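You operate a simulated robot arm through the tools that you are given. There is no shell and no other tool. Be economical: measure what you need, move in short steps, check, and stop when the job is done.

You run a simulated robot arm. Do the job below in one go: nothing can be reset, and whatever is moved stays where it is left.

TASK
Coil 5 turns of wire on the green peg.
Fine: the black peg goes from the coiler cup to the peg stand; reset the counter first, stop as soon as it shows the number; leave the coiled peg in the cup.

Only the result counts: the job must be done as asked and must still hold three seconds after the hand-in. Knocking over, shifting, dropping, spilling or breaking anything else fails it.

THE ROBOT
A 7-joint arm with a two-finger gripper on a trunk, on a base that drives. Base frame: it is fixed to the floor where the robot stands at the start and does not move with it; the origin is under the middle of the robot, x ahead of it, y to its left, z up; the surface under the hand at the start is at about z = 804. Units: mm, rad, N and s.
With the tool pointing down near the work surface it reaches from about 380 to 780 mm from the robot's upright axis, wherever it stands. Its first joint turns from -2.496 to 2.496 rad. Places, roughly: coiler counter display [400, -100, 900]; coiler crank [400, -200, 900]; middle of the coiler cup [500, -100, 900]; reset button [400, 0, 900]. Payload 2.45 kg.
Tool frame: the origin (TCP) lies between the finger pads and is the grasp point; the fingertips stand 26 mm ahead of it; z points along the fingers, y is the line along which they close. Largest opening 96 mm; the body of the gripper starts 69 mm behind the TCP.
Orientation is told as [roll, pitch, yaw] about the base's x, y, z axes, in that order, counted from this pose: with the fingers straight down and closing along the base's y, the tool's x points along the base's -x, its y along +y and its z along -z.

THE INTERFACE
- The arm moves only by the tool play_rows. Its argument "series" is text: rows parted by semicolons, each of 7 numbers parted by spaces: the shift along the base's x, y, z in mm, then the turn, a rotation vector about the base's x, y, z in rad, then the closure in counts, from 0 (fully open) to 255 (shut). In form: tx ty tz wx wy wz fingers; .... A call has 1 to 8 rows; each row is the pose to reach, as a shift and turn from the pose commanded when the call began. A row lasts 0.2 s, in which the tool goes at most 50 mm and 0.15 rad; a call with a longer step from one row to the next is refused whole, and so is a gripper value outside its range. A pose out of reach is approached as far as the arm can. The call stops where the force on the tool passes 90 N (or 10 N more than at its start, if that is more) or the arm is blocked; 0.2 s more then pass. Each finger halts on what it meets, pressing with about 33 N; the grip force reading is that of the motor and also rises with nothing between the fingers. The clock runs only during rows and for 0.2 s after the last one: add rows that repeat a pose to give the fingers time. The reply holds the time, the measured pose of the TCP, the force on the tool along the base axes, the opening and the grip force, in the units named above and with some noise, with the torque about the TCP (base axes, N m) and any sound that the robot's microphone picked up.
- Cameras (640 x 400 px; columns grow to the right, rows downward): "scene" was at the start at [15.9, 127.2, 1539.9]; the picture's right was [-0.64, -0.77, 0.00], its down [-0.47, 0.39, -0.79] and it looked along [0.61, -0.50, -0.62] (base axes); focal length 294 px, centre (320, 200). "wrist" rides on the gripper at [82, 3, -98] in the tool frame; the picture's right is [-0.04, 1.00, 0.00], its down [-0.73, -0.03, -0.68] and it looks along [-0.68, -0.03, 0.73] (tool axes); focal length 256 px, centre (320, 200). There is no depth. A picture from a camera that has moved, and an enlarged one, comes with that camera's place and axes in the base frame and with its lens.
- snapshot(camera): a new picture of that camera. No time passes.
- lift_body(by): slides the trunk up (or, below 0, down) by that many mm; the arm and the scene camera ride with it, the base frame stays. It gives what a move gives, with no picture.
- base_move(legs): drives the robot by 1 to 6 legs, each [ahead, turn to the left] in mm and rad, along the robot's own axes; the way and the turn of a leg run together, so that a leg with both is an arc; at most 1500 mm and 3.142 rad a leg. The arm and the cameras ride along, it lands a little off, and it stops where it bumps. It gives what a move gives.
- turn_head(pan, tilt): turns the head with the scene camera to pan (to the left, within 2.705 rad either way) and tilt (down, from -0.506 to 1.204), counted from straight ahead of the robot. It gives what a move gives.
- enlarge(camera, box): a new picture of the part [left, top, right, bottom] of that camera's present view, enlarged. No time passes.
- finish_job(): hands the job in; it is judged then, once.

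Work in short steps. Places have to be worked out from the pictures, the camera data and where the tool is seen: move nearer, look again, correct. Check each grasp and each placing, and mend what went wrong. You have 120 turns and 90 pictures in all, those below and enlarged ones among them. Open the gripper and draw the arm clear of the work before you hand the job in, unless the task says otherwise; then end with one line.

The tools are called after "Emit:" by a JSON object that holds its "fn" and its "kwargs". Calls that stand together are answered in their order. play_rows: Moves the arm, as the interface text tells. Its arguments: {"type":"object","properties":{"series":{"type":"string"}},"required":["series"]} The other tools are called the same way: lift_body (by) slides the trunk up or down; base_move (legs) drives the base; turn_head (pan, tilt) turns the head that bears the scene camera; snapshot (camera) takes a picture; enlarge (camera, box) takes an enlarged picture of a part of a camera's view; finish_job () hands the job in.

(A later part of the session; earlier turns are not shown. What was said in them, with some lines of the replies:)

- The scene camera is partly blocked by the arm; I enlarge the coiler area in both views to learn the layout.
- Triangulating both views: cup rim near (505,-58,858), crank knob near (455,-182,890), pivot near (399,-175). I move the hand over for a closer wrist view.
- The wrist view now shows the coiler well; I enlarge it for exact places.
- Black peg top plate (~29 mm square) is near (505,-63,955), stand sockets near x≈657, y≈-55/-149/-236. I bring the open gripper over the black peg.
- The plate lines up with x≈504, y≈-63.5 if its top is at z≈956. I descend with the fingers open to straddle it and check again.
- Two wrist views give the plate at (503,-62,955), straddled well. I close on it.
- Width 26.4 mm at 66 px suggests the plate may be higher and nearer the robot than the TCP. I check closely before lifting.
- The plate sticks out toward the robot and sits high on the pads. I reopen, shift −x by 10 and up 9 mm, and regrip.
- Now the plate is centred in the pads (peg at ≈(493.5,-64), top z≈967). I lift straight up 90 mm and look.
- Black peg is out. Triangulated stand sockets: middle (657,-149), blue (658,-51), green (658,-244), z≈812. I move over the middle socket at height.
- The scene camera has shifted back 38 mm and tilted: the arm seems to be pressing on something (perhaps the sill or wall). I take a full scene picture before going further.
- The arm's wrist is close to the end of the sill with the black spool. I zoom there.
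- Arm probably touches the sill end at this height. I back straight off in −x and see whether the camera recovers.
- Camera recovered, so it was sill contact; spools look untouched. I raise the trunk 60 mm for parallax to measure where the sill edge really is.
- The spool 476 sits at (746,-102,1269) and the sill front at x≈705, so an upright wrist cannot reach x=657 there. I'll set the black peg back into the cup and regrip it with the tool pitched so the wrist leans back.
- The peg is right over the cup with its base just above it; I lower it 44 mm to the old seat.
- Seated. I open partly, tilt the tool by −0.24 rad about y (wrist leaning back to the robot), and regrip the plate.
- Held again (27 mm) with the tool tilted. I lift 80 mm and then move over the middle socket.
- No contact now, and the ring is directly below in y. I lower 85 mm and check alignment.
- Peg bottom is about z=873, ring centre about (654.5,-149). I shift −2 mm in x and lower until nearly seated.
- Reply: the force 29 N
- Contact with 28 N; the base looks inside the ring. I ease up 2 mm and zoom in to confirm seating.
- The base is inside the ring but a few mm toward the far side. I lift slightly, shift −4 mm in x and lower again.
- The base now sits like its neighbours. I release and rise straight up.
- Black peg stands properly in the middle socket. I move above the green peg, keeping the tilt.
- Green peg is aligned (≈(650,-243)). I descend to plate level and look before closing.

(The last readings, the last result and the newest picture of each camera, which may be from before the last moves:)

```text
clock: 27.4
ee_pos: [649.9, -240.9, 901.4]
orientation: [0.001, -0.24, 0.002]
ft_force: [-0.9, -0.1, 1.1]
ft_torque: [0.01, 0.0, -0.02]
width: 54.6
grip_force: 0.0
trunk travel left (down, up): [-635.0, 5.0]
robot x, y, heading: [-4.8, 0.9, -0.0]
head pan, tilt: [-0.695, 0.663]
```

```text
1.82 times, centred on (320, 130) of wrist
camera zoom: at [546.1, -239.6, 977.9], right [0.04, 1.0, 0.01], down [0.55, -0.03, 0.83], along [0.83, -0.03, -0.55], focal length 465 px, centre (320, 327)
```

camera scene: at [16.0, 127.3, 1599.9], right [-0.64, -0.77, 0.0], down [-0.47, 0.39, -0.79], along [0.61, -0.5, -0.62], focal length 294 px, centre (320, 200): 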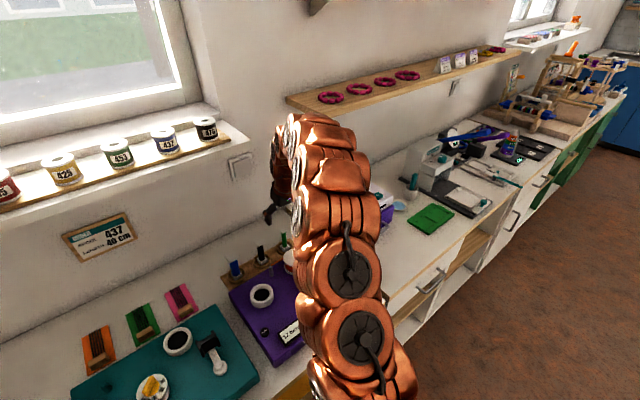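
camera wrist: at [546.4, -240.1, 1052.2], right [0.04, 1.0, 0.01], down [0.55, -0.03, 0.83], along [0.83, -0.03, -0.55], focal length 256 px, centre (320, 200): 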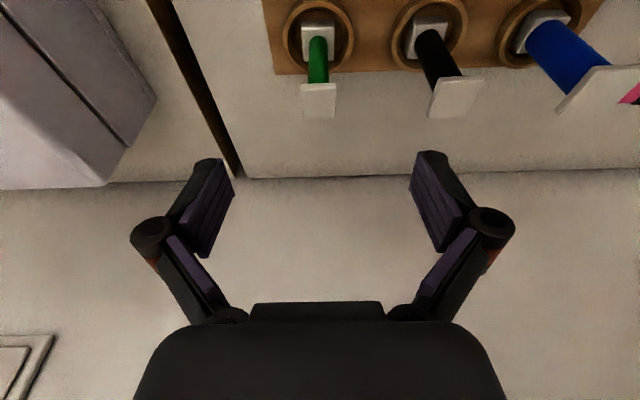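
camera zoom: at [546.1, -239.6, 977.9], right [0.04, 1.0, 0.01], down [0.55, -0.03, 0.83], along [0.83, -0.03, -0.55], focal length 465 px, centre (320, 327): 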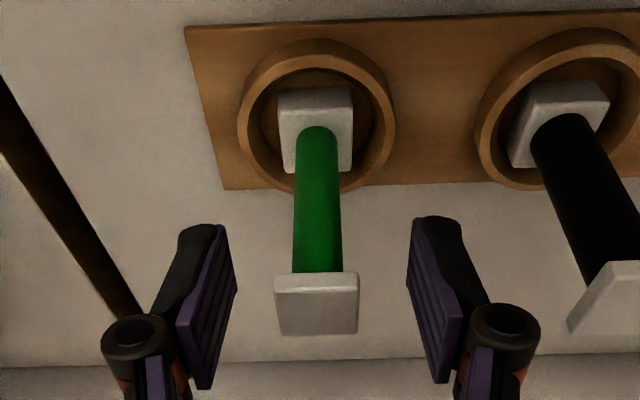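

Plate is centred between the pads at the right depth. I close on it and lift a little.

Emit:
{"fn": "play_rows", "kwargs": {"series": "0 0 0 0 0 0 255; 0 0 0 0 0 0 255; 0 0 0 0 0 0 255; 0 0 0 0 0 0 255; 0 0 20 0 0 0 255; 0 0 60 0 0 0 255; 0 0 105 0 0 0 255; 0 0 105 0 0 0 255"}}

Emit:
{"fn": "snapshot", "kwargs": {"camera": "wrist"}}

```text
clock: 29.2
ee_pos: [649.0, -241.6, 1005.0]
orientation: [0.001, -0.24, 0.0]
ft_force: [0.0, -0.6, -0.9]
ft_torque: [0.03, 0.02, 0.02]
width: 21.9
grip_force: 33.1
trunk travel left (down, up): [-635.0, 5.0]
robot x, y, heading: [0.4, -5.3, 0.0]
head pan, tilt: [-0.695, 0.663]
```

```text
45 pictures are left
camera wrist: at [546.5, -238.5, 1080.8], right [0.04, 1.0, 0.01], down [0.55, -0.03, 0.83], along [0.83, -0.03, -0.55], focal length 256 px, centre (320, 200)
```

wrist: 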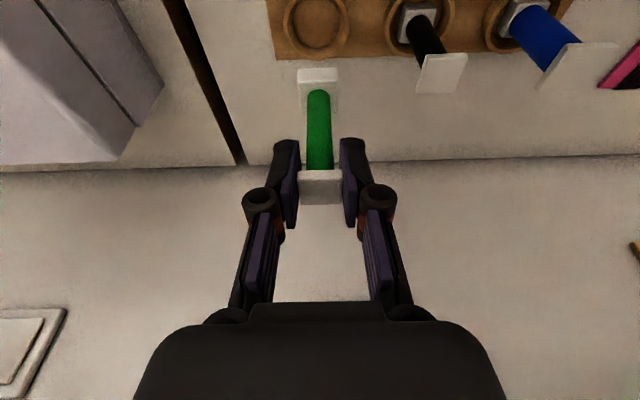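

Green peg held (21.9 mm). I carry it at height to over the cup.

Emit:
{"fn": "play_rows", "kwargs": {"series": "0 0 35 0 0 0 255; -30 30 35 0 0 0 255; -60 60 35 0 0 0 255; -90 95 35 0 0 0 255; -120 130 35 0 0 0 255; -145 162 35 0 0 0 255; -157 179.5 35 0 0 0 255; -157 179.5 0 0 0 0 255"}}

Emit:
{"fn": "snapshot", "kwargs": {"camera": "wrist"}}

Emit:
{"fn": "enlarge", "kwargs": {"camera": "scene", "box": [210, 190, 330, 310]}}

```text
clock: 31.0
ee_pos: [489.2, -62.8, 1007.9]
orientation: [-0.002, -0.239, -0.001]
ft_force: [-0.2, 0.5, -0.4]
ft_torque: [0.0, 0.0, -0.02]
width: 22.0
grip_force: 32.9
trunk travel left (down, up): [-635.0, 5.0]
robot x, y, heading: [2.3, -0.6, -0.001]
head pan, tilt: [-0.695, 0.663]
```

```text
44 pictures are left
camera wrist: at [386.0, -59.2, 1084.2], right [0.04, 1.0, 0.01], down [0.55, -0.03, 0.83], along [0.83, -0.03, -0.55], focal length 256 px, centre (320, 200)
```

wrist: 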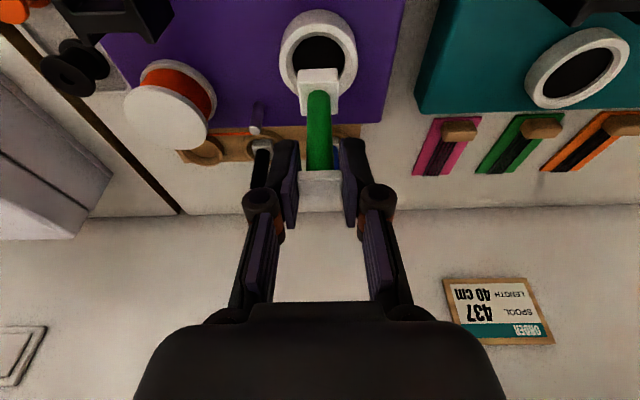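

```text
3.33 times, centred on (270, 250) of scene
camera zoom: at [15.5, 127.6, 1599.8], right [-0.64, -0.77, 0.0], down [-0.47, 0.39, -0.79], along [0.61, -0.5, -0.62], focal length 981 px, centre (487, 33)
```

zoom: 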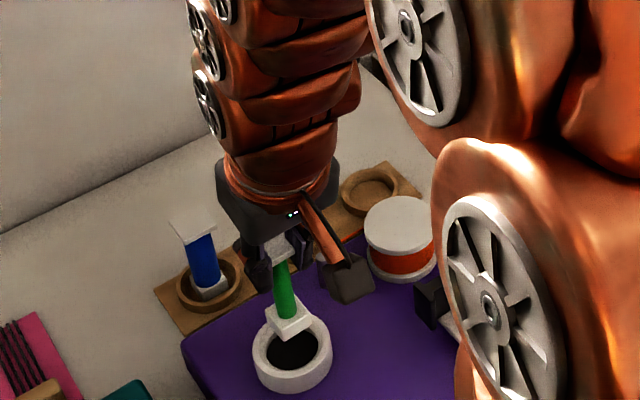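

Base is lined up over the cup. I lower 44 mm.

Emit:
{"fn": "play_rows", "kwargs": {"series": "0 0 -20 0 0 0 255; 0 0 -34 0 0 0 255; 0 0 -40 0 0 0 255; 0 0 -44 0 0 0 255; 0 0 -44 0 0 0 255"}}

Emit:
{"fn": "enlarge", "kwargs": {"camera": "wrist", "box": [220, 0, 420, 220]}}

Emit:
{"fn": "enlarge", "kwargs": {"camera": "scene", "box": [230, 230, 320, 310]}}

```text
clock: 32.2
ee_pos: [490.5, -63.4, 963.4]
orientation: [0.001, -0.24, 0.002]
ft_force: [0.0, -0.6, 0.1]
ft_torque: [-0.02, -0.05, 0.01]
width: 22.0
grip_force: 32.6
trunk travel left (down, up): [-635.0, 5.0]
robot x, y, heading: [-1.1, -6.1, 0.002]
head pan, tilt: [-0.695, 0.663]
```

```text
1.82 times, centred on (320, 110) of wrist
camera zoom: at [387.0, -60.4, 1038.9], right [0.04, 1.0, 0.01], down [0.55, -0.03, 0.83], along [0.83, -0.03, -0.55], focal length 465 px, centre (320, 364)
```

zoom: 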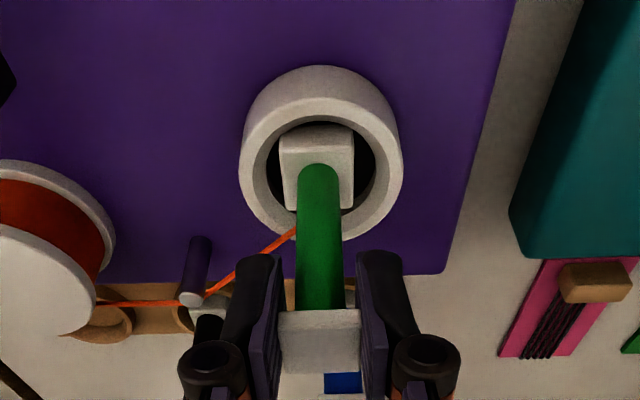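

```text
5.00 times, centred on (275, 270) of scene
camera zoom: at [15.9, 127.5, 1599.9], right [-0.64, -0.77, 0.0], down [-0.47, 0.39, -0.79], along [0.61, -0.5, -0.62], focal length 1471 px, centre (545, -150)
```

zoom: 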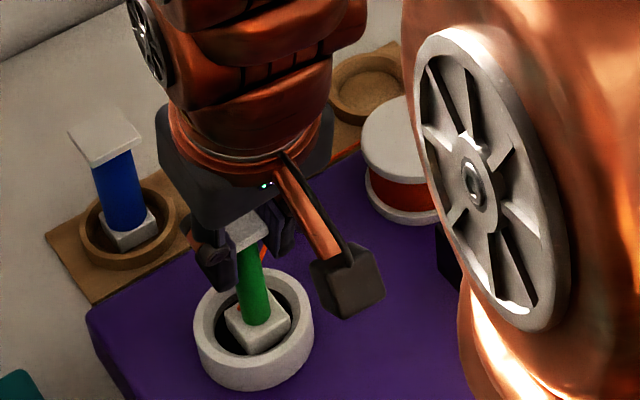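

The peg is in the cup and the wire is attached; no contact force yet. I lower until light contact.

Emit:
{"fn": "play_rows", "kwargs": {"series": "0 1 -1 0 0 0 255; 0 1 -2.5 0 0 0 255; 0 1 -2.5 0 0 0 255"}}

```text
clock: 33.0
ee_pos: [491.4, -61.0, 962.7]
orientation: [0.0, -0.242, -0.002]
ft_force: [-2.4, -0.4, 15.6]
ft_torque: [0.06, 0.16, 0.01]
width: 21.9
grip_force: 32.7
trunk travel left (down, up): [-635.0, 5.0]
robot x, y, heading: [1.2, -0.9, 0.0]
head pan, tilt: [-0.695, 0.663]
```

Seated with 15 N. I release, rise straight up, then begin to move back and undo the tilt.

Emit:
{"fn": "play_rows", "kwargs": {"series": "0 0 0 0 0 0 110; 0 0 0 0 0 0 110; 0 0 0 0 0 0 110; 0 0 15 0 0 0 110; 0 0 55 0 0 0 110; 0 0 90 0 0 0 110; -30 10 90 0 0.12 0 110; -60 25 90 0 0.24 0 110"}}

Emit:
{"fn": "play_rows", "kwargs": {"series": "-29 21 0 0 0 0 255; -29 21 -20 0 0 0 255; -29 21 -45 0 0 0 255; -29 21 -70 0 0 0 255; -29 21 -85 0 0 0 255; -29 21 -85 0 0 0 255"}}

Emit:
{"fn": "snapshot", "kwargs": {"camera": "wrist"}}

Emit:
{"fn": "enlarge", "kwargs": {"camera": "scene", "box": [210, 210, 350, 350]}}

```text
clock: 34.8
ee_pos: [433.2, -39.7, 1051.8]
orientation: [0.0, 0.002, -0.001]
ft_force: [0.1, -0.5, 0.7]
ft_torque: [0.02, 0.0, 0.04]
width: 54.3
grip_force: 0.1
trunk travel left (down, up): [-635.0, 5.0]
robot x, y, heading: [-1.2, -1.1, -0.002]
head pan, tilt: [-0.695, 0.663]
```

```text
clock: 36.2
ee_pos: [401.7, -15.9, 966.4]
orientation: [-0.001, 0.0, 0.001]
ft_force: [0.2, 0.7, 1.1]
ft_torque: [0.0, 0.0, 0.02]
width: 0.0
grip_force: 28.5
trunk travel left (down, up): [-635.0, 5.0]
robot x, y, heading: [1.5, -1.7, -0.003]
head pan, tilt: [-0.695, 0.663]
```

```text
40 pictures are left
camera wrist: at [320.9, -13.5, 1064.1], right [0.04, 1.0, 0.0], down [0.73, -0.03, 0.68], along [0.68, -0.03, -0.73], focal length 256 px, centre (320, 200)
```

wrist: 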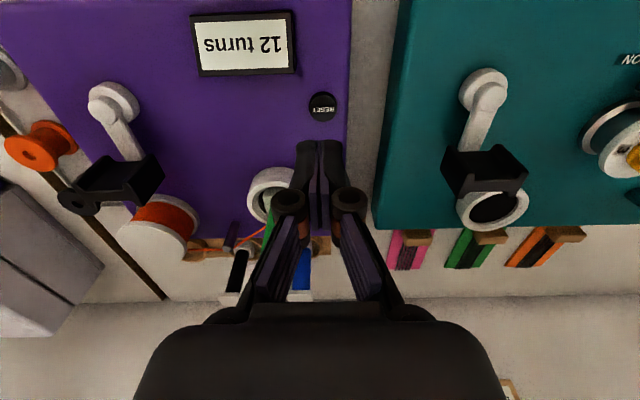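

```text
2.86 times, centred on (280, 280) of scene
camera zoom: at [15.9, 127.5, 1599.9], right [-0.64, -0.77, 0.0], down [-0.47, 0.39, -0.79], along [0.61, -0.5, -0.62], focal length 841 px, centre (434, -29)
```

zoom: 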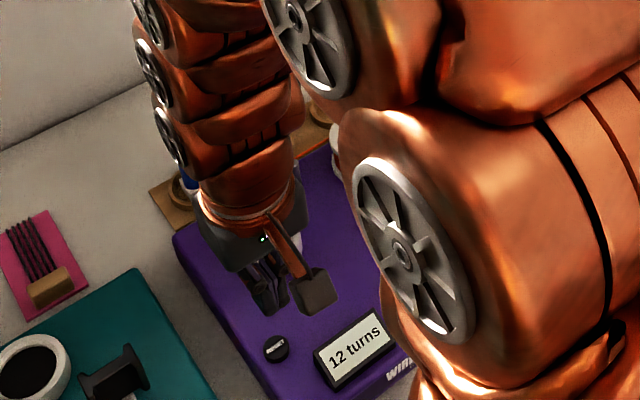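

Three views put the button at about (409,-14.5,860). I lower the closed fingertips to just over it, then press in small steps.

Emit:
{"fn": "play_rows", "kwargs": {"series": "4 1 -35 0 0 0 255; 4 1 -65 0 0 0 255; 4 1 -73 0 0 0 255; 4 1 -76 0 0 0 255; 4 1 -79 0 0 0 255"}}

Emit:
{"fn": "enlarge", "kwargs": {"camera": "wrist", "box": [190, 40, 450, 220]}}

```text
clock: 37.4
ee_pos: [406.5, -16.1, 888.3]
orientation: [0.001, 0.0, 0.003]
ft_force: [-0.8, 0.2, -0.7]
ft_torque: [-0.01, -0.01, 0.0]
width: 0.0
grip_force: 28.2
trunk travel left (down, up): [-635.0, 5.0]
robot x, y, heading: [-0.0, -1.3, -0.002]
head pan, tilt: [-0.695, 0.663]
```

```text
2.22 times, centred on (320, 130) of wrist
camera zoom: at [323.9, -13.6, 986.0], right [0.04, 1.0, 0.0], down [0.73, -0.03, 0.68], along [0.68, -0.03, -0.73], focal length 569 px, centre (320, 356)
```

zoom: 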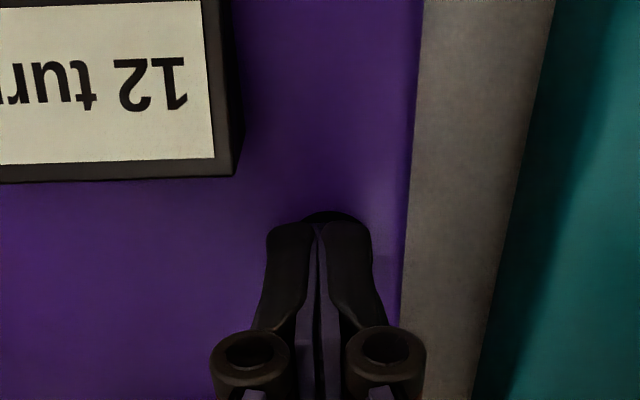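

The tip is just over the button. I press down in 3 mm steps.

Emit:
{"fn": "play_rows", "kwargs": {"series": "0 1.5 -3 0 0 0 255; 0 1.5 -6 0 0 0 255; 0 1.5 -9 0 0 0 255"}}

Emit:
{"fn": "enlarge", "kwargs": {"camera": "wrist", "box": [190, 40, 450, 220]}}

```text
clock: 38.2
ee_pos: [406.2, -14.0, 878.2]
orientation: [0.001, 0.002, 0.0]
ft_force: [-2.4, 1.6, 4.2]
ft_torque: [0.02, 0.04, 0.0]
width: 5.9
grip_force: 28.3
trunk travel left (down, up): [-635.0, 5.0]
robot x, y, heading: [-2.3, 2.3, -0.001]
head pan, tilt: [-0.695, 0.663]
heard: click
```

```text
2.22 times, centred on (320, 130) of wrist
camera zoom: at [324.2, -12.0, 975.6], right [0.04, 1.0, 0.0], down [0.73, -0.03, 0.68], along [0.68, -0.03, -0.73], focal length 569 px, centre (320, 356)
```

zoom: 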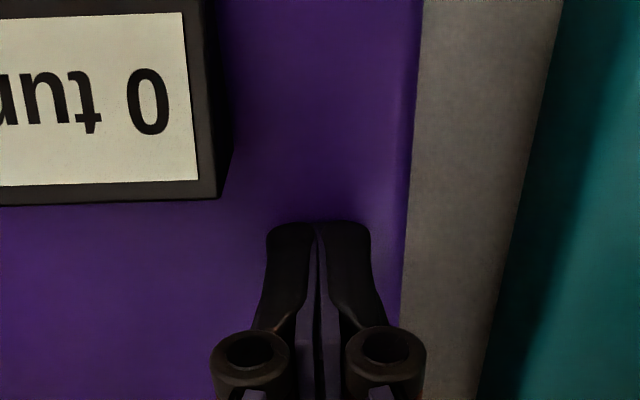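

Clicked and counter shows 0. I rise and move over toward the crank for a close look.

Emit:
{"fn": "play_rows", "kwargs": {"series": "0 0 30 0 0 0 255; 0 0 75 0 0 0 255; 0 0 120 0 0 0 255; 0 -40 130 0 0 0 255; 0 -80 130 0 0 0 255; 0 -120 130 0 0 0 255; 0 -165 130 0 0 0 255; 0 -165 130 0 0 0 255"}}

Emit:
{"fn": "snapshot", "kwargs": {"camera": "wrist"}}

Emit:
{"fn": "enlarge", "kwargs": {"camera": "wrist", "box": [220, 20, 420, 200]}}

```text
clock: 40.0
ee_pos: [407.0, -180.8, 1003.5]
orientation: [-0.001, -0.001, 0.001]
ft_force: [-0.7, -0.3, 0.2]
ft_torque: [0.02, 0.0, -0.04]
width: 0.1
grip_force: 28.5
trunk travel left (down, up): [-635.0, 5.0]
robot x, y, heading: [-1.3, -0.1, 0.003]
head pan, tilt: [-0.695, 0.663]
```

```text
36 pictures are left
camera wrist: at [325.2, -177.8, 1101.6], right [0.04, 1.0, 0.0], down [0.73, -0.03, 0.68], along [0.68, -0.03, -0.73], focal length 256 px, centre (320, 200)
```

wrist: 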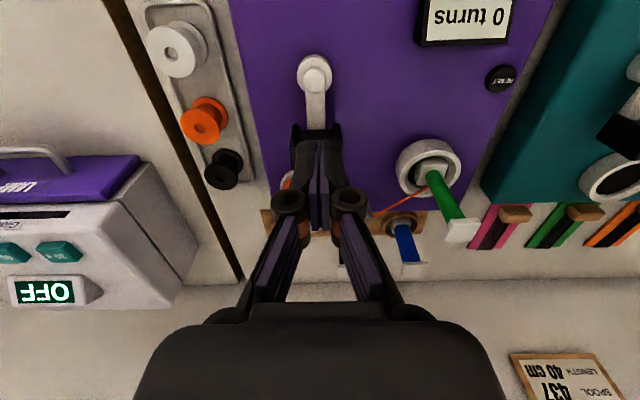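

```text
2.22 times, centred on (320, 110) of wrist
camera zoom: at [325.2, -177.8, 1101.6], right [0.04, 1.0, 0.0], down [0.73, -0.03, 0.68], along [0.68, -0.03, -0.73], focal length 569 px, centre (320, 400)
```

zoom: 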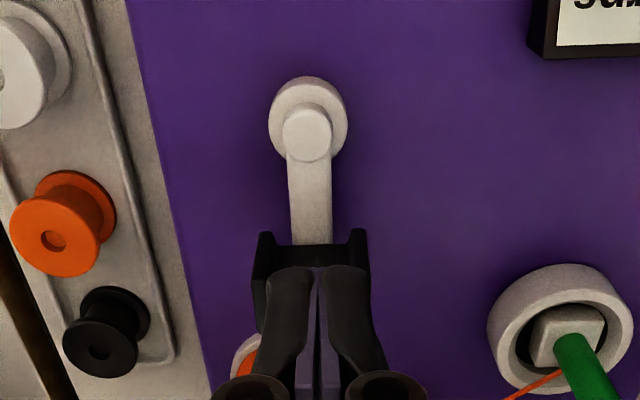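

The crank arm points along +x now. I open the gripper so the handle is visible between the fingers.

Emit:
{"fn": "play_rows", "kwargs": {"series": "20 0 0 0 0 0 0; 30 0 -10 0 0 0 0; 30 0 -10 0 0 0 0; 30 0 -10 0 0 0 0; 30 0 -10 0 0 0 0; 30 0 -10 0 0 0 0"}}

Emit:
{"fn": "enlarge", "kwargs": {"camera": "wrist", "box": [240, 20, 400, 180]}}

Emit:
{"fn": "enlarge", "kwargs": {"camera": "scene", "box": [250, 230, 350, 330]}}

```text
clock: 41.4
ee_pos: [436.4, -180.5, 994.1]
orientation: [-0.001, 0.0, 0.0]
ft_force: [0.5, -0.9, 0.3]
ft_torque: [-0.03, 0.01, 0.01]
width: 96.0
grip_force: 0.1
trunk travel left (down, up): [-635.0, 5.0]
robot x, y, heading: [0.9, -3.0, -0.0]
head pan, tilt: [-0.695, 0.663]
```

```text
2.50 times, centred on (320, 100) of wrist
camera zoom: at [354.9, -177.0, 1092.6], right [0.04, 1.0, 0.0], down [0.73, -0.03, 0.68], along [0.68, -0.03, -0.73], focal length 640 px, centre (320, 450)
```

zoom: 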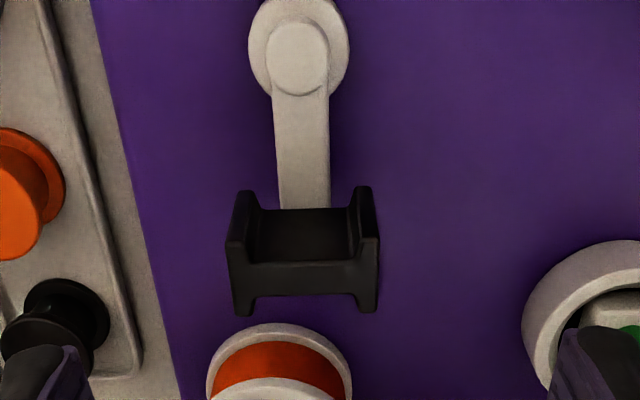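

```text
4.00 times, centred on (300, 280) of scene
camera zoom: at [15.8, 127.4, 1599.9], right [-0.64, -0.77, 0.0], down [-0.47, 0.39, -0.79], along [0.61, -0.5, -0.62], focal length 1177 px, centre (400, -120)
```

zoom: 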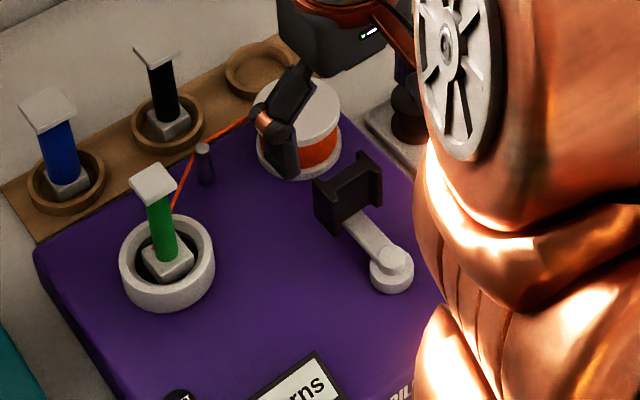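

Geometry: pivot ≈(400,-186), handle centre ≈(461,-187), top z≈893, 58 mm wide. I'll push its cheek with closed fingers along a 66 mm circle; first I test the nearest reach in the air, at (339,-159).

Emit:
{"fn": "play_rows", "kwargs": {"series": "-40 8 0 0 0 0 255; -80 15 0 0 0 0 255; -100 19 0 0 0 0 255; -100 19 0 0 0 0 255; -100 19 0 0 0 0 255"}}

Emit:
{"fn": "snapshot", "kwargs": {"camera": "wrist"}}

```text
clock: 42.6
ee_pos: [337.8, -159.6, 996.5]
orientation: [-0.001, 0.0, -0.001]
ft_force: [-0.2, -0.4, 0.8]
ft_torque: [0.03, 0.0, -0.01]
width: 0.1
grip_force: 16.7
trunk travel left (down, up): [-635.0, 5.0]
robot x, y, heading: [2.2, -2.0, -0.002]
head pan, tilt: [-0.695, 0.663]
```

```text
32 pictures are left
camera wrist: at [255.3, -156.5, 1094.7], right [0.04, 1.0, 0.0], down [0.73, -0.03, 0.68], along [0.68, -0.03, -0.73], focal length 256 px, centre (320, 200)
```

wrist: 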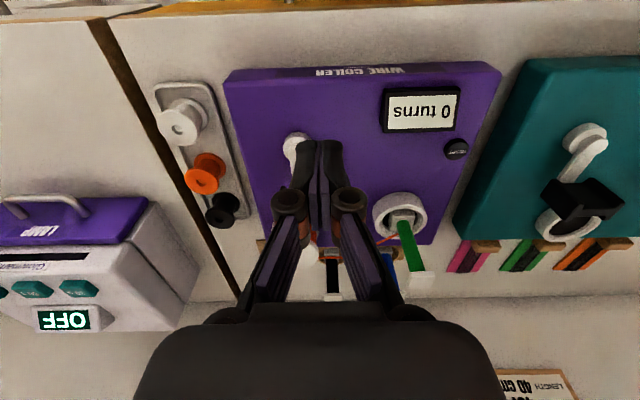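

The near point is reachable. I go to the start point (433,-128) on the +y side of the handle and descend to TCP z≈902.

Emit:
{"fn": "play_rows", "kwargs": {"series": "40 12 0 0 0 0 255; 80 24 0 0 0 0 255; 94 30.5 0 0 0 0 255; 94 30.5 -40 0 0 0 255; 94 30.5 -75 0 0 0 255; 94 30.5 -98 0 0 0 255; 94 30.5 -98 0 0 0 255"}}

Emit:
{"fn": "snapshot", "kwargs": {"camera": "wrist"}}

Emit:
{"fn": "enlarge", "kwargs": {"camera": "scene", "box": [230, 230, 350, 350]}}

```text
clock: 44.2
ee_pos: [429.7, -128.2, 900.2]
orientation: [0.0, -0.001, 0.0]
ft_force: [0.0, -0.4, 0.8]
ft_torque: [0.03, -0.03, 0.05]
width: 0.1
grip_force: 28.9
trunk travel left (down, up): [-635.0, 5.0]
robot x, y, heading: [-3.7, -0.3, 0.002]
head pan, tilt: [-0.695, 0.663]
```

```text
31 pictures are left
camera wrist: at [346.8, -125.7, 997.1], right [0.04, 1.0, 0.0], down [0.73, -0.03, 0.68], along [0.68, -0.03, -0.73], focal length 256 px, centre (320, 200)
```

wrist: 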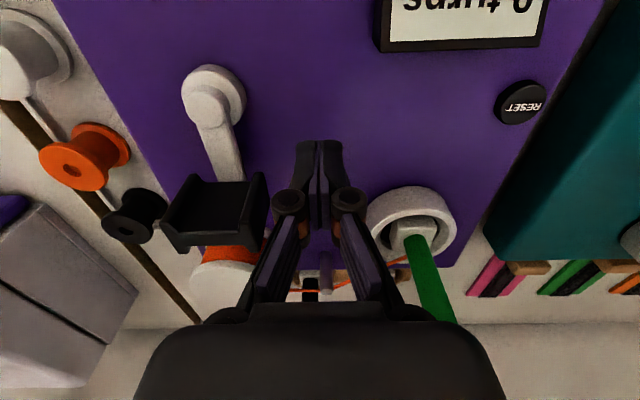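

```text
3.33 times, centred on (290, 290) of scene
camera zoom: at [15.9, 127.4, 1599.9], right [-0.64, -0.77, 0.0], down [-0.47, 0.39, -0.79], along [0.61, -0.5, -0.62], focal length 981 px, centre (420, -100)
```

zoom: 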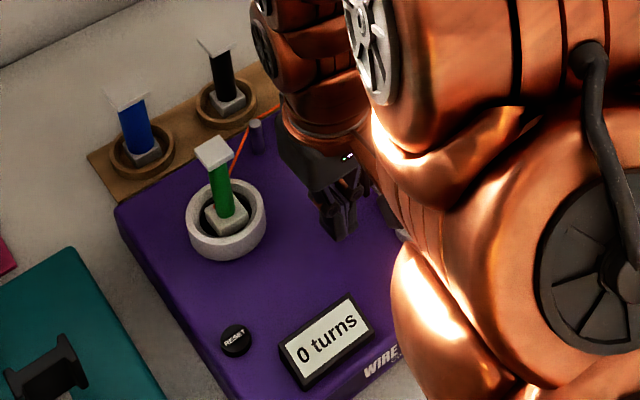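

All clear; the counter is readable in the scene view. I push the handle clockwise in 20° steps through 160° as a test.

Emit:
{"fn": "play_rows", "kwargs": {"series": "17.6 -14.8 0 0 0 0 255; 29 -34.6 0 0 0 0 255; 33 -57.2 0 0 0 0 255; 29 -79.8 0 0 0 0 255; 17.6 -99.6 0 0 0 0 255; 0 -114.4 0 0 0 0 255; -21.5 -122.2 0 0 0 0 255; -44.5 -122.2 0 0 0 0 255"}}

Emit:
{"fn": "snapshot", "kwargs": {"camera": "wrist"}}

```text
clock: 46.0
ee_pos: [389.2, -251.8, 901.8]
orientation: [0.0, -0.001, 0.0]
ft_force: [0.8, -1.3, -0.6]
ft_torque: [0.03, 0.01, -0.02]
width: 0.0
grip_force: 28.5
trunk travel left (down, up): [-635.0, 5.0]
robot x, y, heading: [-3.6, -1.6, 0.006]
head pan, tilt: [-0.695, 0.663]
```

```text
29 pictures are left
camera wrist: at [305.9, -249.5, 999.2], right [0.04, 1.0, 0.0], down [0.73, -0.03, 0.68], along [0.68, -0.03, -0.73], focal length 256 px, centre (320, 200)
```

wrist: 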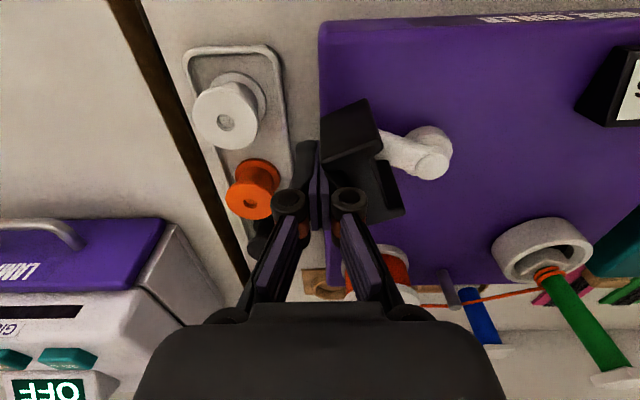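

The crank turns and wire begins to wind. I zoom to see how the fingers now sit against the handle.

Emit:
{"fn": "enlarge", "kwargs": {"camera": "wrist", "box": [260, 60, 480, 240]}}

Emit:
{"fn": "enlarge", "kwargs": {"camera": "scene", "box": [250, 230, 370, 350]}}

```text
2.22 times, centred on (370, 150) of wrist
camera zoom: at [305.9, -249.5, 999.2], right [0.04, 1.0, 0.0], down [0.73, -0.03, 0.68], along [0.68, -0.03, -0.73], focal length 569 px, centre (209, 311)
```

zoom: 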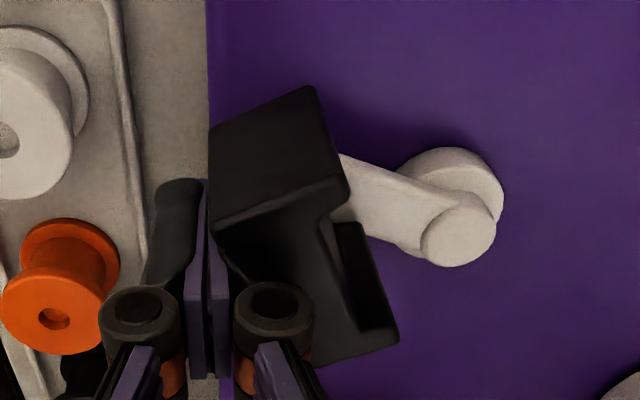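

```text
3.33 times, centred on (310, 290) of scene
camera zoom: at [16.0, 127.3, 1599.9], right [-0.64, -0.77, 0.0], down [-0.47, 0.39, -0.79], along [0.61, -0.5, -0.62], focal length 981 px, centre (353, -100)
```

zoom: 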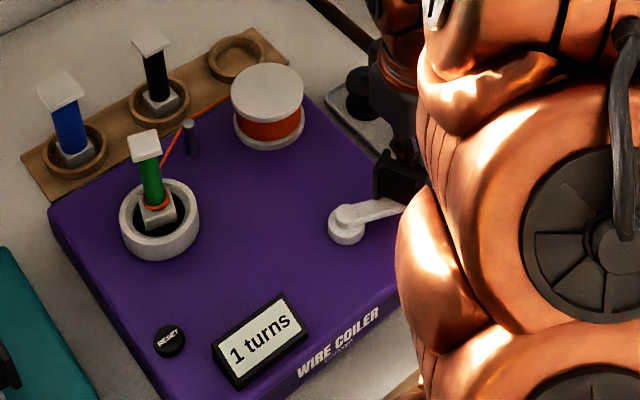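

The counter already shows 1, so clockwise counts up, and the handle swivels on its axle. I continue the circle another 160° and check again.

Emit:
{"fn": "play_rows", "kwargs": {"series": "-21.5 7.8 0 0 0 0 255; -39.1 22.6 0 0 0 0 255; -50.5 42.4 0 0 0 0 255; -54.5 65 0 0 0 0 255; -50.5 87.6 0 0 0 0 255; -39.1 107.4 0 0 0 0 255; -21.5 122.2 0 0 0 0 255; 0 130 0 0 0 0 255"}}

Emit:
{"fn": "snapshot", "kwargs": {"camera": "wrist"}}

Emit:
{"fn": "enlarge", "kwargs": {"camera": "scene", "box": [230, 230, 350, 350]}}

```text
clock: 47.8
ee_pos: [386.2, -129.7, 900.6]
orientation: [0.008, 0.001, 0.0]
ft_force: [-4.0, -60.0, -9.6]
ft_torque: [-0.02, 0.14, -1.07]
width: 5.9
grip_force: 29.1
trunk travel left (down, up): [-635.0, 5.0]
robot x, y, heading: [-2.7, 0.5, -0.004]
head pan, tilt: [-0.695, 0.663]
```

```text
26 pictures are left
camera wrist: at [302.9, -127.1, 999.3], right [0.04, 1.0, 0.01], down [0.73, -0.04, 0.68], along [0.68, -0.02, -0.73], focal length 256 px, centre (320, 200)
```

wrist: 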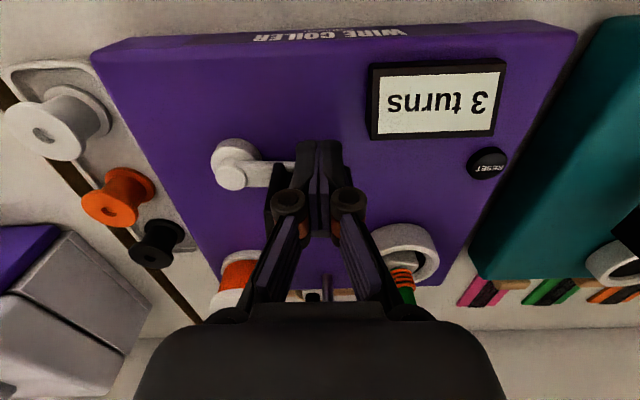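

```text
3.33 times, centred on (290, 290) of scene
camera zoom: at [16.0, 108.1, 1602.2], right [-0.64, -0.77, -0.01], down [-0.47, 0.4, -0.78], along [0.6, -0.5, -0.62], focal length 981 px, centre (420, -100)
```

zoom: 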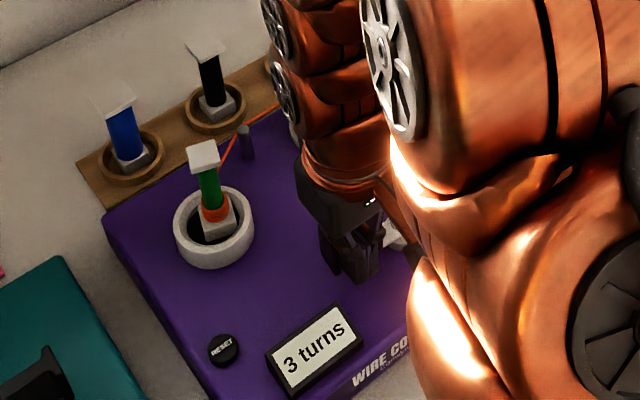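

Counter shows 3, but the fingers are loaded with 60 N outward (−y force). I relax by moving 9 mm back toward the pivot, then raise out of the handle.

Emit:
{"fn": "play_rows", "kwargs": {"series": "-1 -5 0 0 0 0 255; -2 -9 0 0 0 0 255; -2 -9 0 0 0 0 255"}}

Emit:
{"fn": "enlarge", "kwargs": {"camera": "wrist", "box": [200, 40, 510, 240]}}

```text
clock: 48.6
ee_pos: [383.4, -129.4, 902.0]
orientation: [0.001, 0.001, 0.002]
ft_force: [-2.4, -36.4, -12.7]
ft_torque: [0.36, 0.28, -0.74]
width: 5.8
grip_force: 28.4
trunk travel left (down, up): [-635.0, 5.0]
robot x, y, heading: [-0.1, -0.7, -0.001]
head pan, tilt: [-0.695, 0.663]
```

```text
2.00 times, centred on (355, 140) of wrist
camera zoom: at [301.9, -126.3, 1000.2], right [0.04, 1.0, 0.0], down [0.73, -0.03, 0.68], along [0.68, -0.02, -0.73], focal length 512 px, centre (250, 320)
```

zoom: 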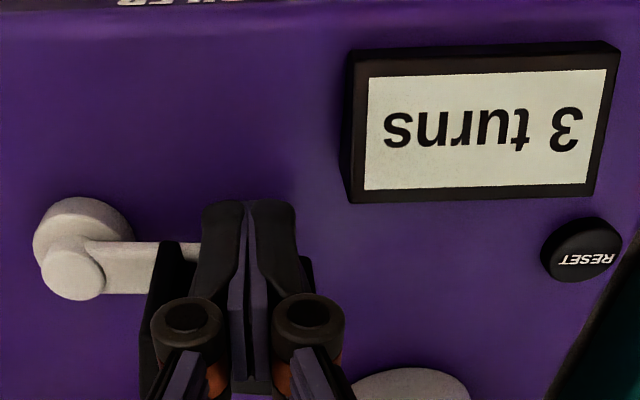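

The swivelled handle now cups the fingers in its pocket; the effective radius is smaller (~51 mm). I continue four small steps with r=51 and watch the force.

Emit:
{"fn": "play_rows", "kwargs": {"series": "0 -5 0 0 0 0 255; 8.1 -5.2 0 0 0 0 255; 21.4 -5.8 0 0 0 0 255; 34.1 -9.8 0 0 0 0 255"}}

Emit:
{"fn": "snapshot", "kwargs": {"camera": "wrist"}}

```text
clock: 49.6
ee_pos: [414.2, -142.0, 899.7]
orientation: [0.001, 0.006, -0.002]
ft_force: [-34.2, -39.8, -9.2]
ft_torque: [0.27, 0.23, -0.82]
width: 5.9
grip_force: 29.0
trunk travel left (down, up): [-635.0, 5.0]
robot x, y, heading: [0.6, -1.7, -0.002]
head pan, tilt: [-0.695, 0.663]
```

```text
23 pictures are left
camera wrist: at [333.4, -139.8, 999.0], right [0.04, 1.0, 0.0], down [0.74, -0.03, 0.67], along [0.67, -0.03, -0.74], focal length 256 px, centre (320, 200)
```

wrist: 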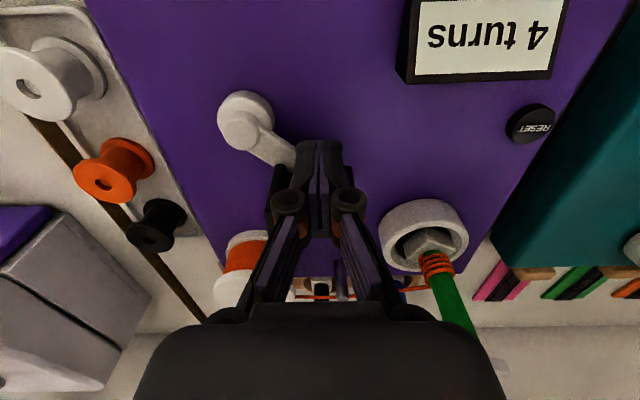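

Counter shows 4, crank near 50°. The finger wants radius ~46; I go on in two small steps and check the counter.

Emit:
{"fn": "play_rows", "kwargs": {"series": "4.8 -8.5 0 0 0 0 255; 12.6 -15.4 0 0 0 0 255"}}

Emit:
{"fn": "snapshot", "kwargs": {"camera": "wrist"}}

```text
clock: 50.2
ee_pos: [426.3, -157.0, 901.7]
orientation: [0.005, 0.005, -0.001]
ft_force: [-58.6, -29.6, -6.2]
ft_torque: [0.48, 0.27, -0.81]
width: 6.0
grip_force: 28.4
trunk travel left (down, up): [-635.0, 5.0]
robot x, y, heading: [0.7, -0.5, 0.0]
head pan, tilt: [-0.695, 0.663]
```

```text
22 pictures are left
camera wrist: at [344.7, -154.6, 999.0], right [0.04, 1.0, 0.0], down [0.74, -0.03, 0.68], along [0.67, -0.02, -0.74], focal length 256 px, centre (320, 200)
```

wrist: 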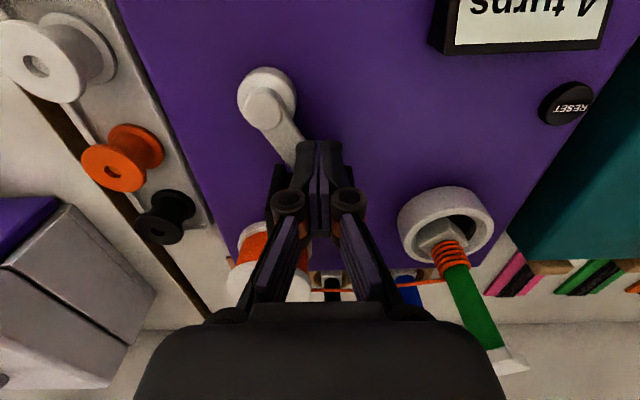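

Still 4; the fingers press outward on the web in the inner pocket. I ease back in x and move in −y so the side cheek drives the crank.

Emit:
{"fn": "play_rows", "kwargs": {"series": "-4.2 -10.8 0 0 0 0 255; -4.2 -20.8 0 0 0 0 255; -4.2 -20.8 0 0 0 0 255"}}

Emit:
{"fn": "snapshot", "kwargs": {"camera": "wrist"}}

```text
clock: 51.0
ee_pos: [426.8, -177.9, 900.7]
orientation: [-0.003, -0.003, 0.001]
ft_force: [0.7, 0.3, -1.3]
ft_torque: [-0.01, -0.01, 0.03]
width: 0.0
grip_force: 28.9
trunk travel left (down, up): [-635.0, 5.0]
robot x, y, heading: [-2.0, 3.7, 0.002]
head pan, tilt: [-0.695, 0.663]
```

```text
21 pictures are left
camera wrist: at [344.6, -174.6, 998.7], right [0.04, 1.0, 0.0], down [0.73, -0.03, 0.68], along [0.68, -0.03, -0.73], focal length 256 px, centre (320, 200)
```

wrist: 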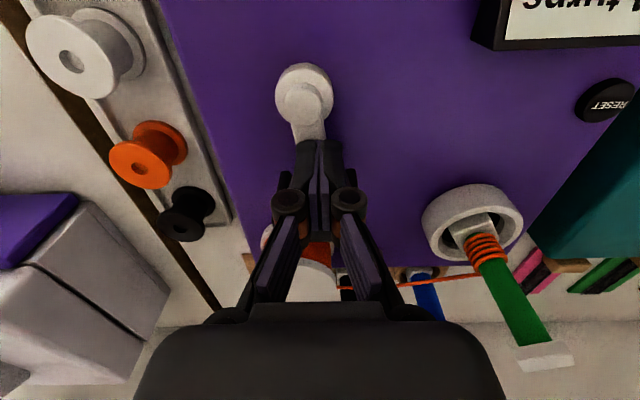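

Force is gone and the crank is near 8°. I read the counter in the scene view.

Emit:
{"fn": "enlarge", "kwargs": {"camera": "scene", "box": [230, 230, 350, 350]}}

```text
3.33 times, centred on (290, 290) of scene
camera zoom: at [16.1, 126.7, 1600.0], right [-0.64, -0.77, 0.0], down [-0.47, 0.39, -0.79], along [0.61, -0.5, -0.62], focal length 981 px, centre (420, -100)
```

zoom: 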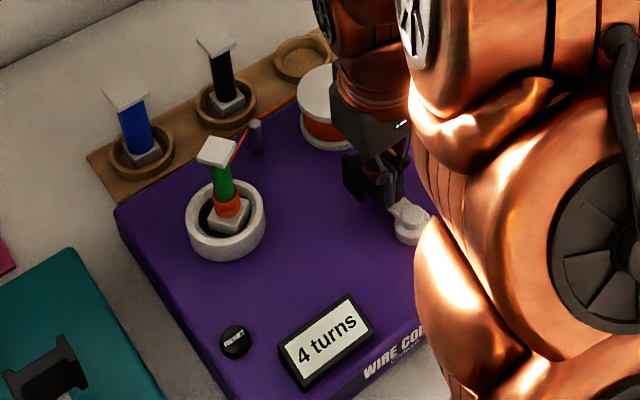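

Still 4; a count seems to be ~72°, so 5 is close. I move a further 14 mm in −y and read again.

Emit:
{"fn": "play_rows", "kwargs": {"series": "0 -7 0 0 0 0 255; 0 -14 0 0 0 0 255; 0 -14 0 0 0 0 255"}}

Emit:
{"fn": "enlarge", "kwargs": {"camera": "scene", "box": [230, 230, 350, 350]}}

```text
clock: 51.8
ee_pos: [426.3, -192.6, 901.6]
orientation: [-0.001, 0.001, 0.003]
ft_force: [-0.6, 0.3, -0.2]
ft_torque: [0.01, 0.01, -0.02]
width: 0.2
grip_force: 28.5
trunk travel left (down, up): [-635.0, 5.0]
robot x, y, heading: [-0.2, -2.4, -0.003]
head pan, tilt: [-0.695, 0.663]
```

```text
3.33 times, centred on (290, 290) of scene
camera zoom: at [15.8, 126.7, 1599.9], right [-0.64, -0.77, 0.0], down [-0.47, 0.39, -0.79], along [0.61, -0.5, -0.62], focal length 981 px, centre (420, -100)
```

zoom: 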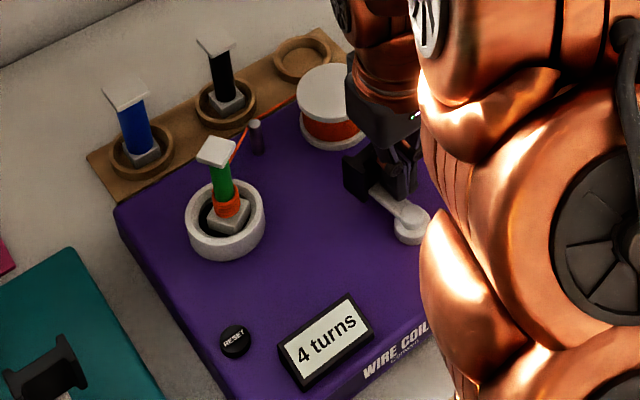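

The crank barely moved — the fingers crossed the pocket slack. I continue 9 mm more and check.

Emit:
{"fn": "play_rows", "kwargs": {"series": "0 -5 0 0 0 0 255; 0 -9 0 0 0 0 255; 0 -9 0 0 0 0 255"}}

Emit:
{"fn": "snapshot", "kwargs": {"camera": "wrist"}}

Emit:
{"fn": "enlarge", "kwargs": {"camera": "scene", "box": [230, 230, 350, 350]}}

```text
clock: 52.6
ee_pos: [425.7, -200.8, 901.0]
orientation: [0.001, 0.0, 0.001]
ft_force: [0.0, 0.3, 0.1]
ft_torque: [-0.01, 0.0, 0.01]
width: 0.0
grip_force: 29.0
trunk travel left (down, up): [-635.0, 5.0]
robot x, y, heading: [0.5, 0.6, 0.004]
head pan, tilt: [-0.695, 0.663]
```

```text
18 pictures are left
camera wrist: at [344.2, -197.5, 998.3], right [0.04, 1.0, 0.0], down [0.73, -0.03, 0.68], along [0.68, -0.03, -0.73], focal length 256 px, centre (320, 200)
```

wrist: 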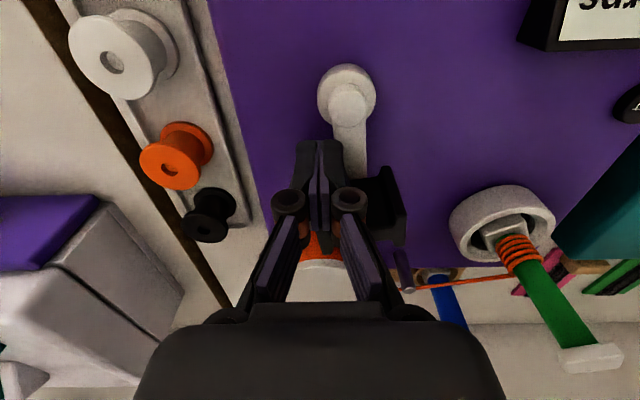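

```text
3.33 times, centred on (290, 290) of scene
camera zoom: at [15.8, 126.7, 1599.9], right [-0.64, -0.77, 0.0], down [-0.47, 0.39, -0.79], along [0.61, -0.5, -0.62], focal length 981 px, centre (420, -100)
```

zoom: 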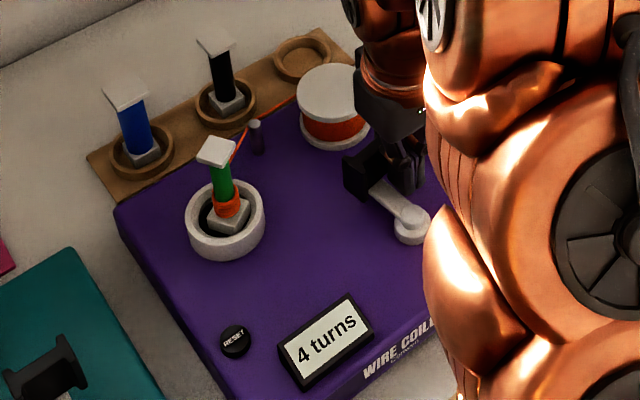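

The fingers slipped past the inner end of the handle; the crank is at ~5°. I lift over the handle to its +y side and push its outer cheek again.

Emit:
{"fn": "play_rows", "kwargs": {"series": "0 0 45 0 0 0 255; 0 0 50 0 0 0 255; 12 35 50 0 0 0 255; 24 70 50 0 0 0 255; 24 70 50 0 0 0 255; 24 70 20 0 0 0 255; 24 70 0 0 0 0 255; 24 70 0 0 0 0 255"}}

Emit:
{"fn": "snapshot", "kwargs": {"camera": "wrist"}}

```text
clock: 54.4
ee_pos: [450.4, -129.7, 900.2]
orientation: [0.0, -0.002, 0.0]
ft_force: [0.6, 0.4, 0.9]
ft_torque: [0.01, 0.01, 0.01]
width: 0.0
grip_force: 28.1
trunk travel left (down, up): [-635.0, 5.0]
robot x, y, heading: [-3.9, -2.5, -0.002]
head pan, tilt: [-0.695, 0.663]
```

```text
16 pictures are left
camera wrist: at [368.5, -126.2, 998.7], right [0.04, 1.0, 0.0], down [0.73, -0.03, 0.68], along [0.68, -0.03, -0.73], focal length 256 px, centre (320, 200)
```

wrist: 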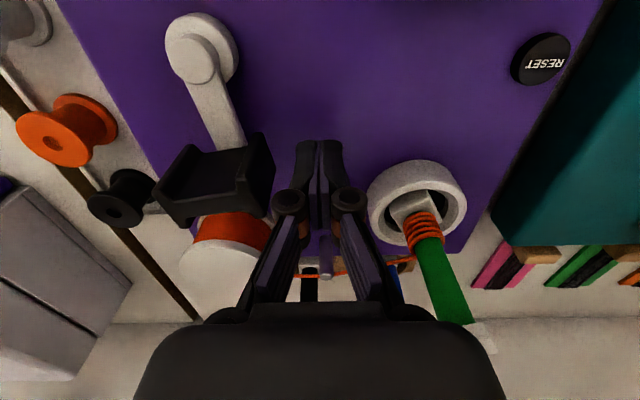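

Handle centre ≈(450,-185), fingers on its +y side with ~17 mm gap. I push 28 mm in −y and read the counter.

Emit:
{"fn": "play_rows", "kwargs": {"series": "0 -10 0 0 0 0 255; 0 -20 0 0 0 0 255; 0 -28 0 0 0 0 255; 0 -28 0 0 0 0 255"}}

Emit:
{"fn": "enlarge", "kwargs": {"camera": "scene", "box": [230, 230, 350, 350]}}

```text
clock: 55.4
ee_pos: [449.4, -156.3, 902.7]
orientation: [-0.001, 0.0, 0.0]
ft_force: [-0.2, -0.3, 0.0]
ft_torque: [0.0, 0.01, -0.01]
width: 0.2
grip_force: 28.9
trunk travel left (down, up): [-635.0, 5.0]
robot x, y, heading: [0.8, 0.2, 0.001]
head pan, tilt: [-0.695, 0.663]
```

```text
3.33 times, centred on (290, 290) of scene
camera zoom: at [15.9, 126.8, 1599.9], right [-0.64, -0.77, 0.0], down [-0.47, 0.39, -0.79], along [0.61, -0.5, -0.62], focal length 981 px, centre (420, -100)
```

zoom: 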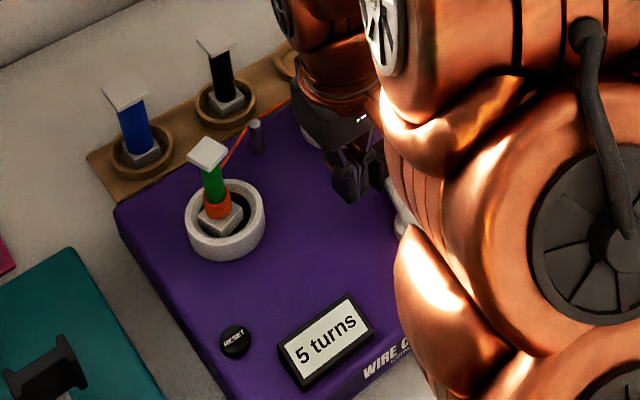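

Counter shows 5. I stop, back off from the handle in +y, rise straight up and open the gripper.

Emit:
{"fn": "play_rows", "kwargs": {"series": "0 12 0 0 0 0 255; 0 15 30 0 0 0 255; 0 15 70 0 0 0 255; 0 15 115 0 0 0 255; -20 15 150 0 0 0 255; -40 15 180 0 0 0 150; -40 -15 200 0 0 0 0; -40 -50 210 0 0 0 0"}}

Emit:
{"fn": "snapshot", "kwargs": {"camera": "wrist"}}

Emit:
{"fn": "enlarge", "kwargs": {"camera": "scene", "box": [220, 220, 360, 360]}}

```text
clock: 57.2
ee_pos: [411.8, -207.7, 1112.1]
orientation: [0.0, 0.003, 0.002]
ft_force: [-0.1, 1.7, -0.2]
ft_torque: [-0.04, 0.02, -0.01]
width: 69.7
grip_force: 0.1
trunk travel left (down, up): [-635.0, 5.0]
robot x, y, heading: [-0.9, 1.8, -0.005]
head pan, tilt: [-0.695, 0.663]
```

```text
14 pictures are left
camera wrist: at [328.9, -205.4, 1210.1], right [0.04, 1.0, 0.0], down [0.73, -0.03, 0.68], along [0.68, -0.03, -0.74], focal length 256 px, centre (320, 200)
```

wrist: 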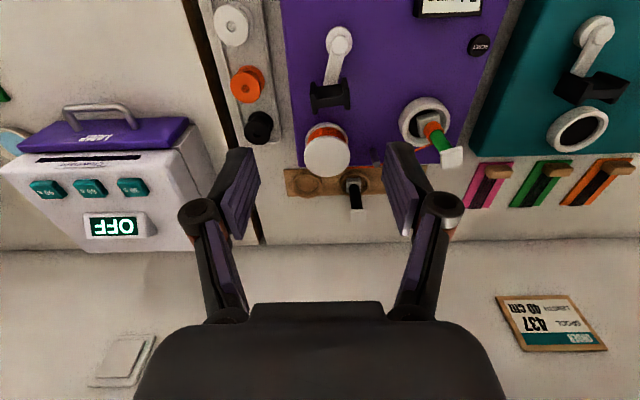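

```text
2.86 times, centred on (290, 290) of scene
camera zoom: at [15.8, 127.1, 1599.9], right [-0.64, -0.77, 0.0], down [-0.47, 0.39, -0.79], along [0.61, -0.5, -0.62], focal length 841 px, centre (406, -57)
```

zoom: 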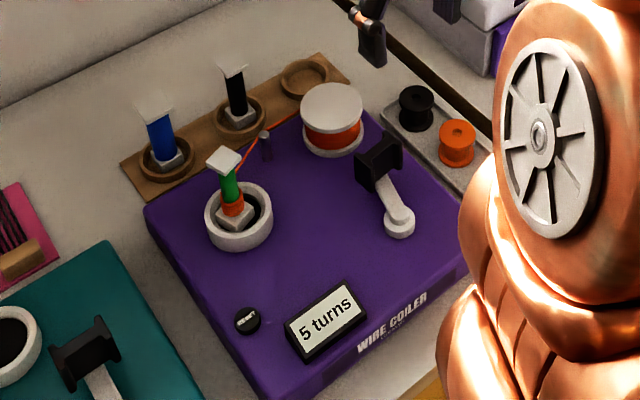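

Counter holds 5, the green peg is coiled in the cup, black in the stand. One last look at the sill spools and the overall scene.

Emit:
{"fn": "snapshot", "kwargs": {"camera": "scene"}}

```text
12 pictures are left
camera scene: at [15.8, 127.1, 1599.9], right [-0.64, -0.77, 0.0], down [-0.47, 0.39, -0.79], along [0.61, -0.5, -0.62], focal length 294 px, centre (320, 200)
```

scene: 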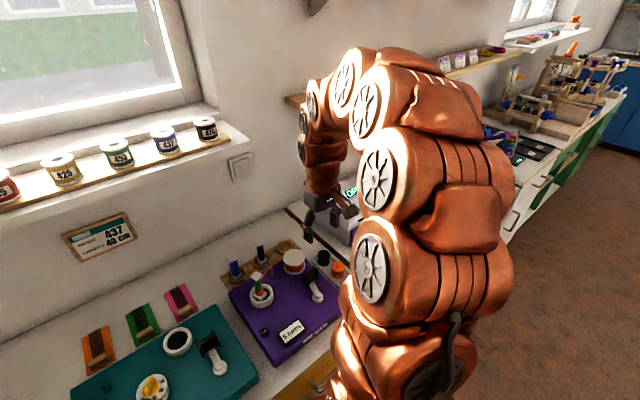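

Everything stands as it should and the arm is clear, so I hand the job in.

Emit:
{"fn": "finish_job", "kwargs": {}}

```text
The job is handed in.
```

The green peg is coiled and in the coiler cup. The counter was reset to 0 first and read 5 when I stopped. The black peg stands in the middle socket of the stand. On the first try at the stand the arm pressed against the window sill, but the sill spools look unmoved in the pictures.
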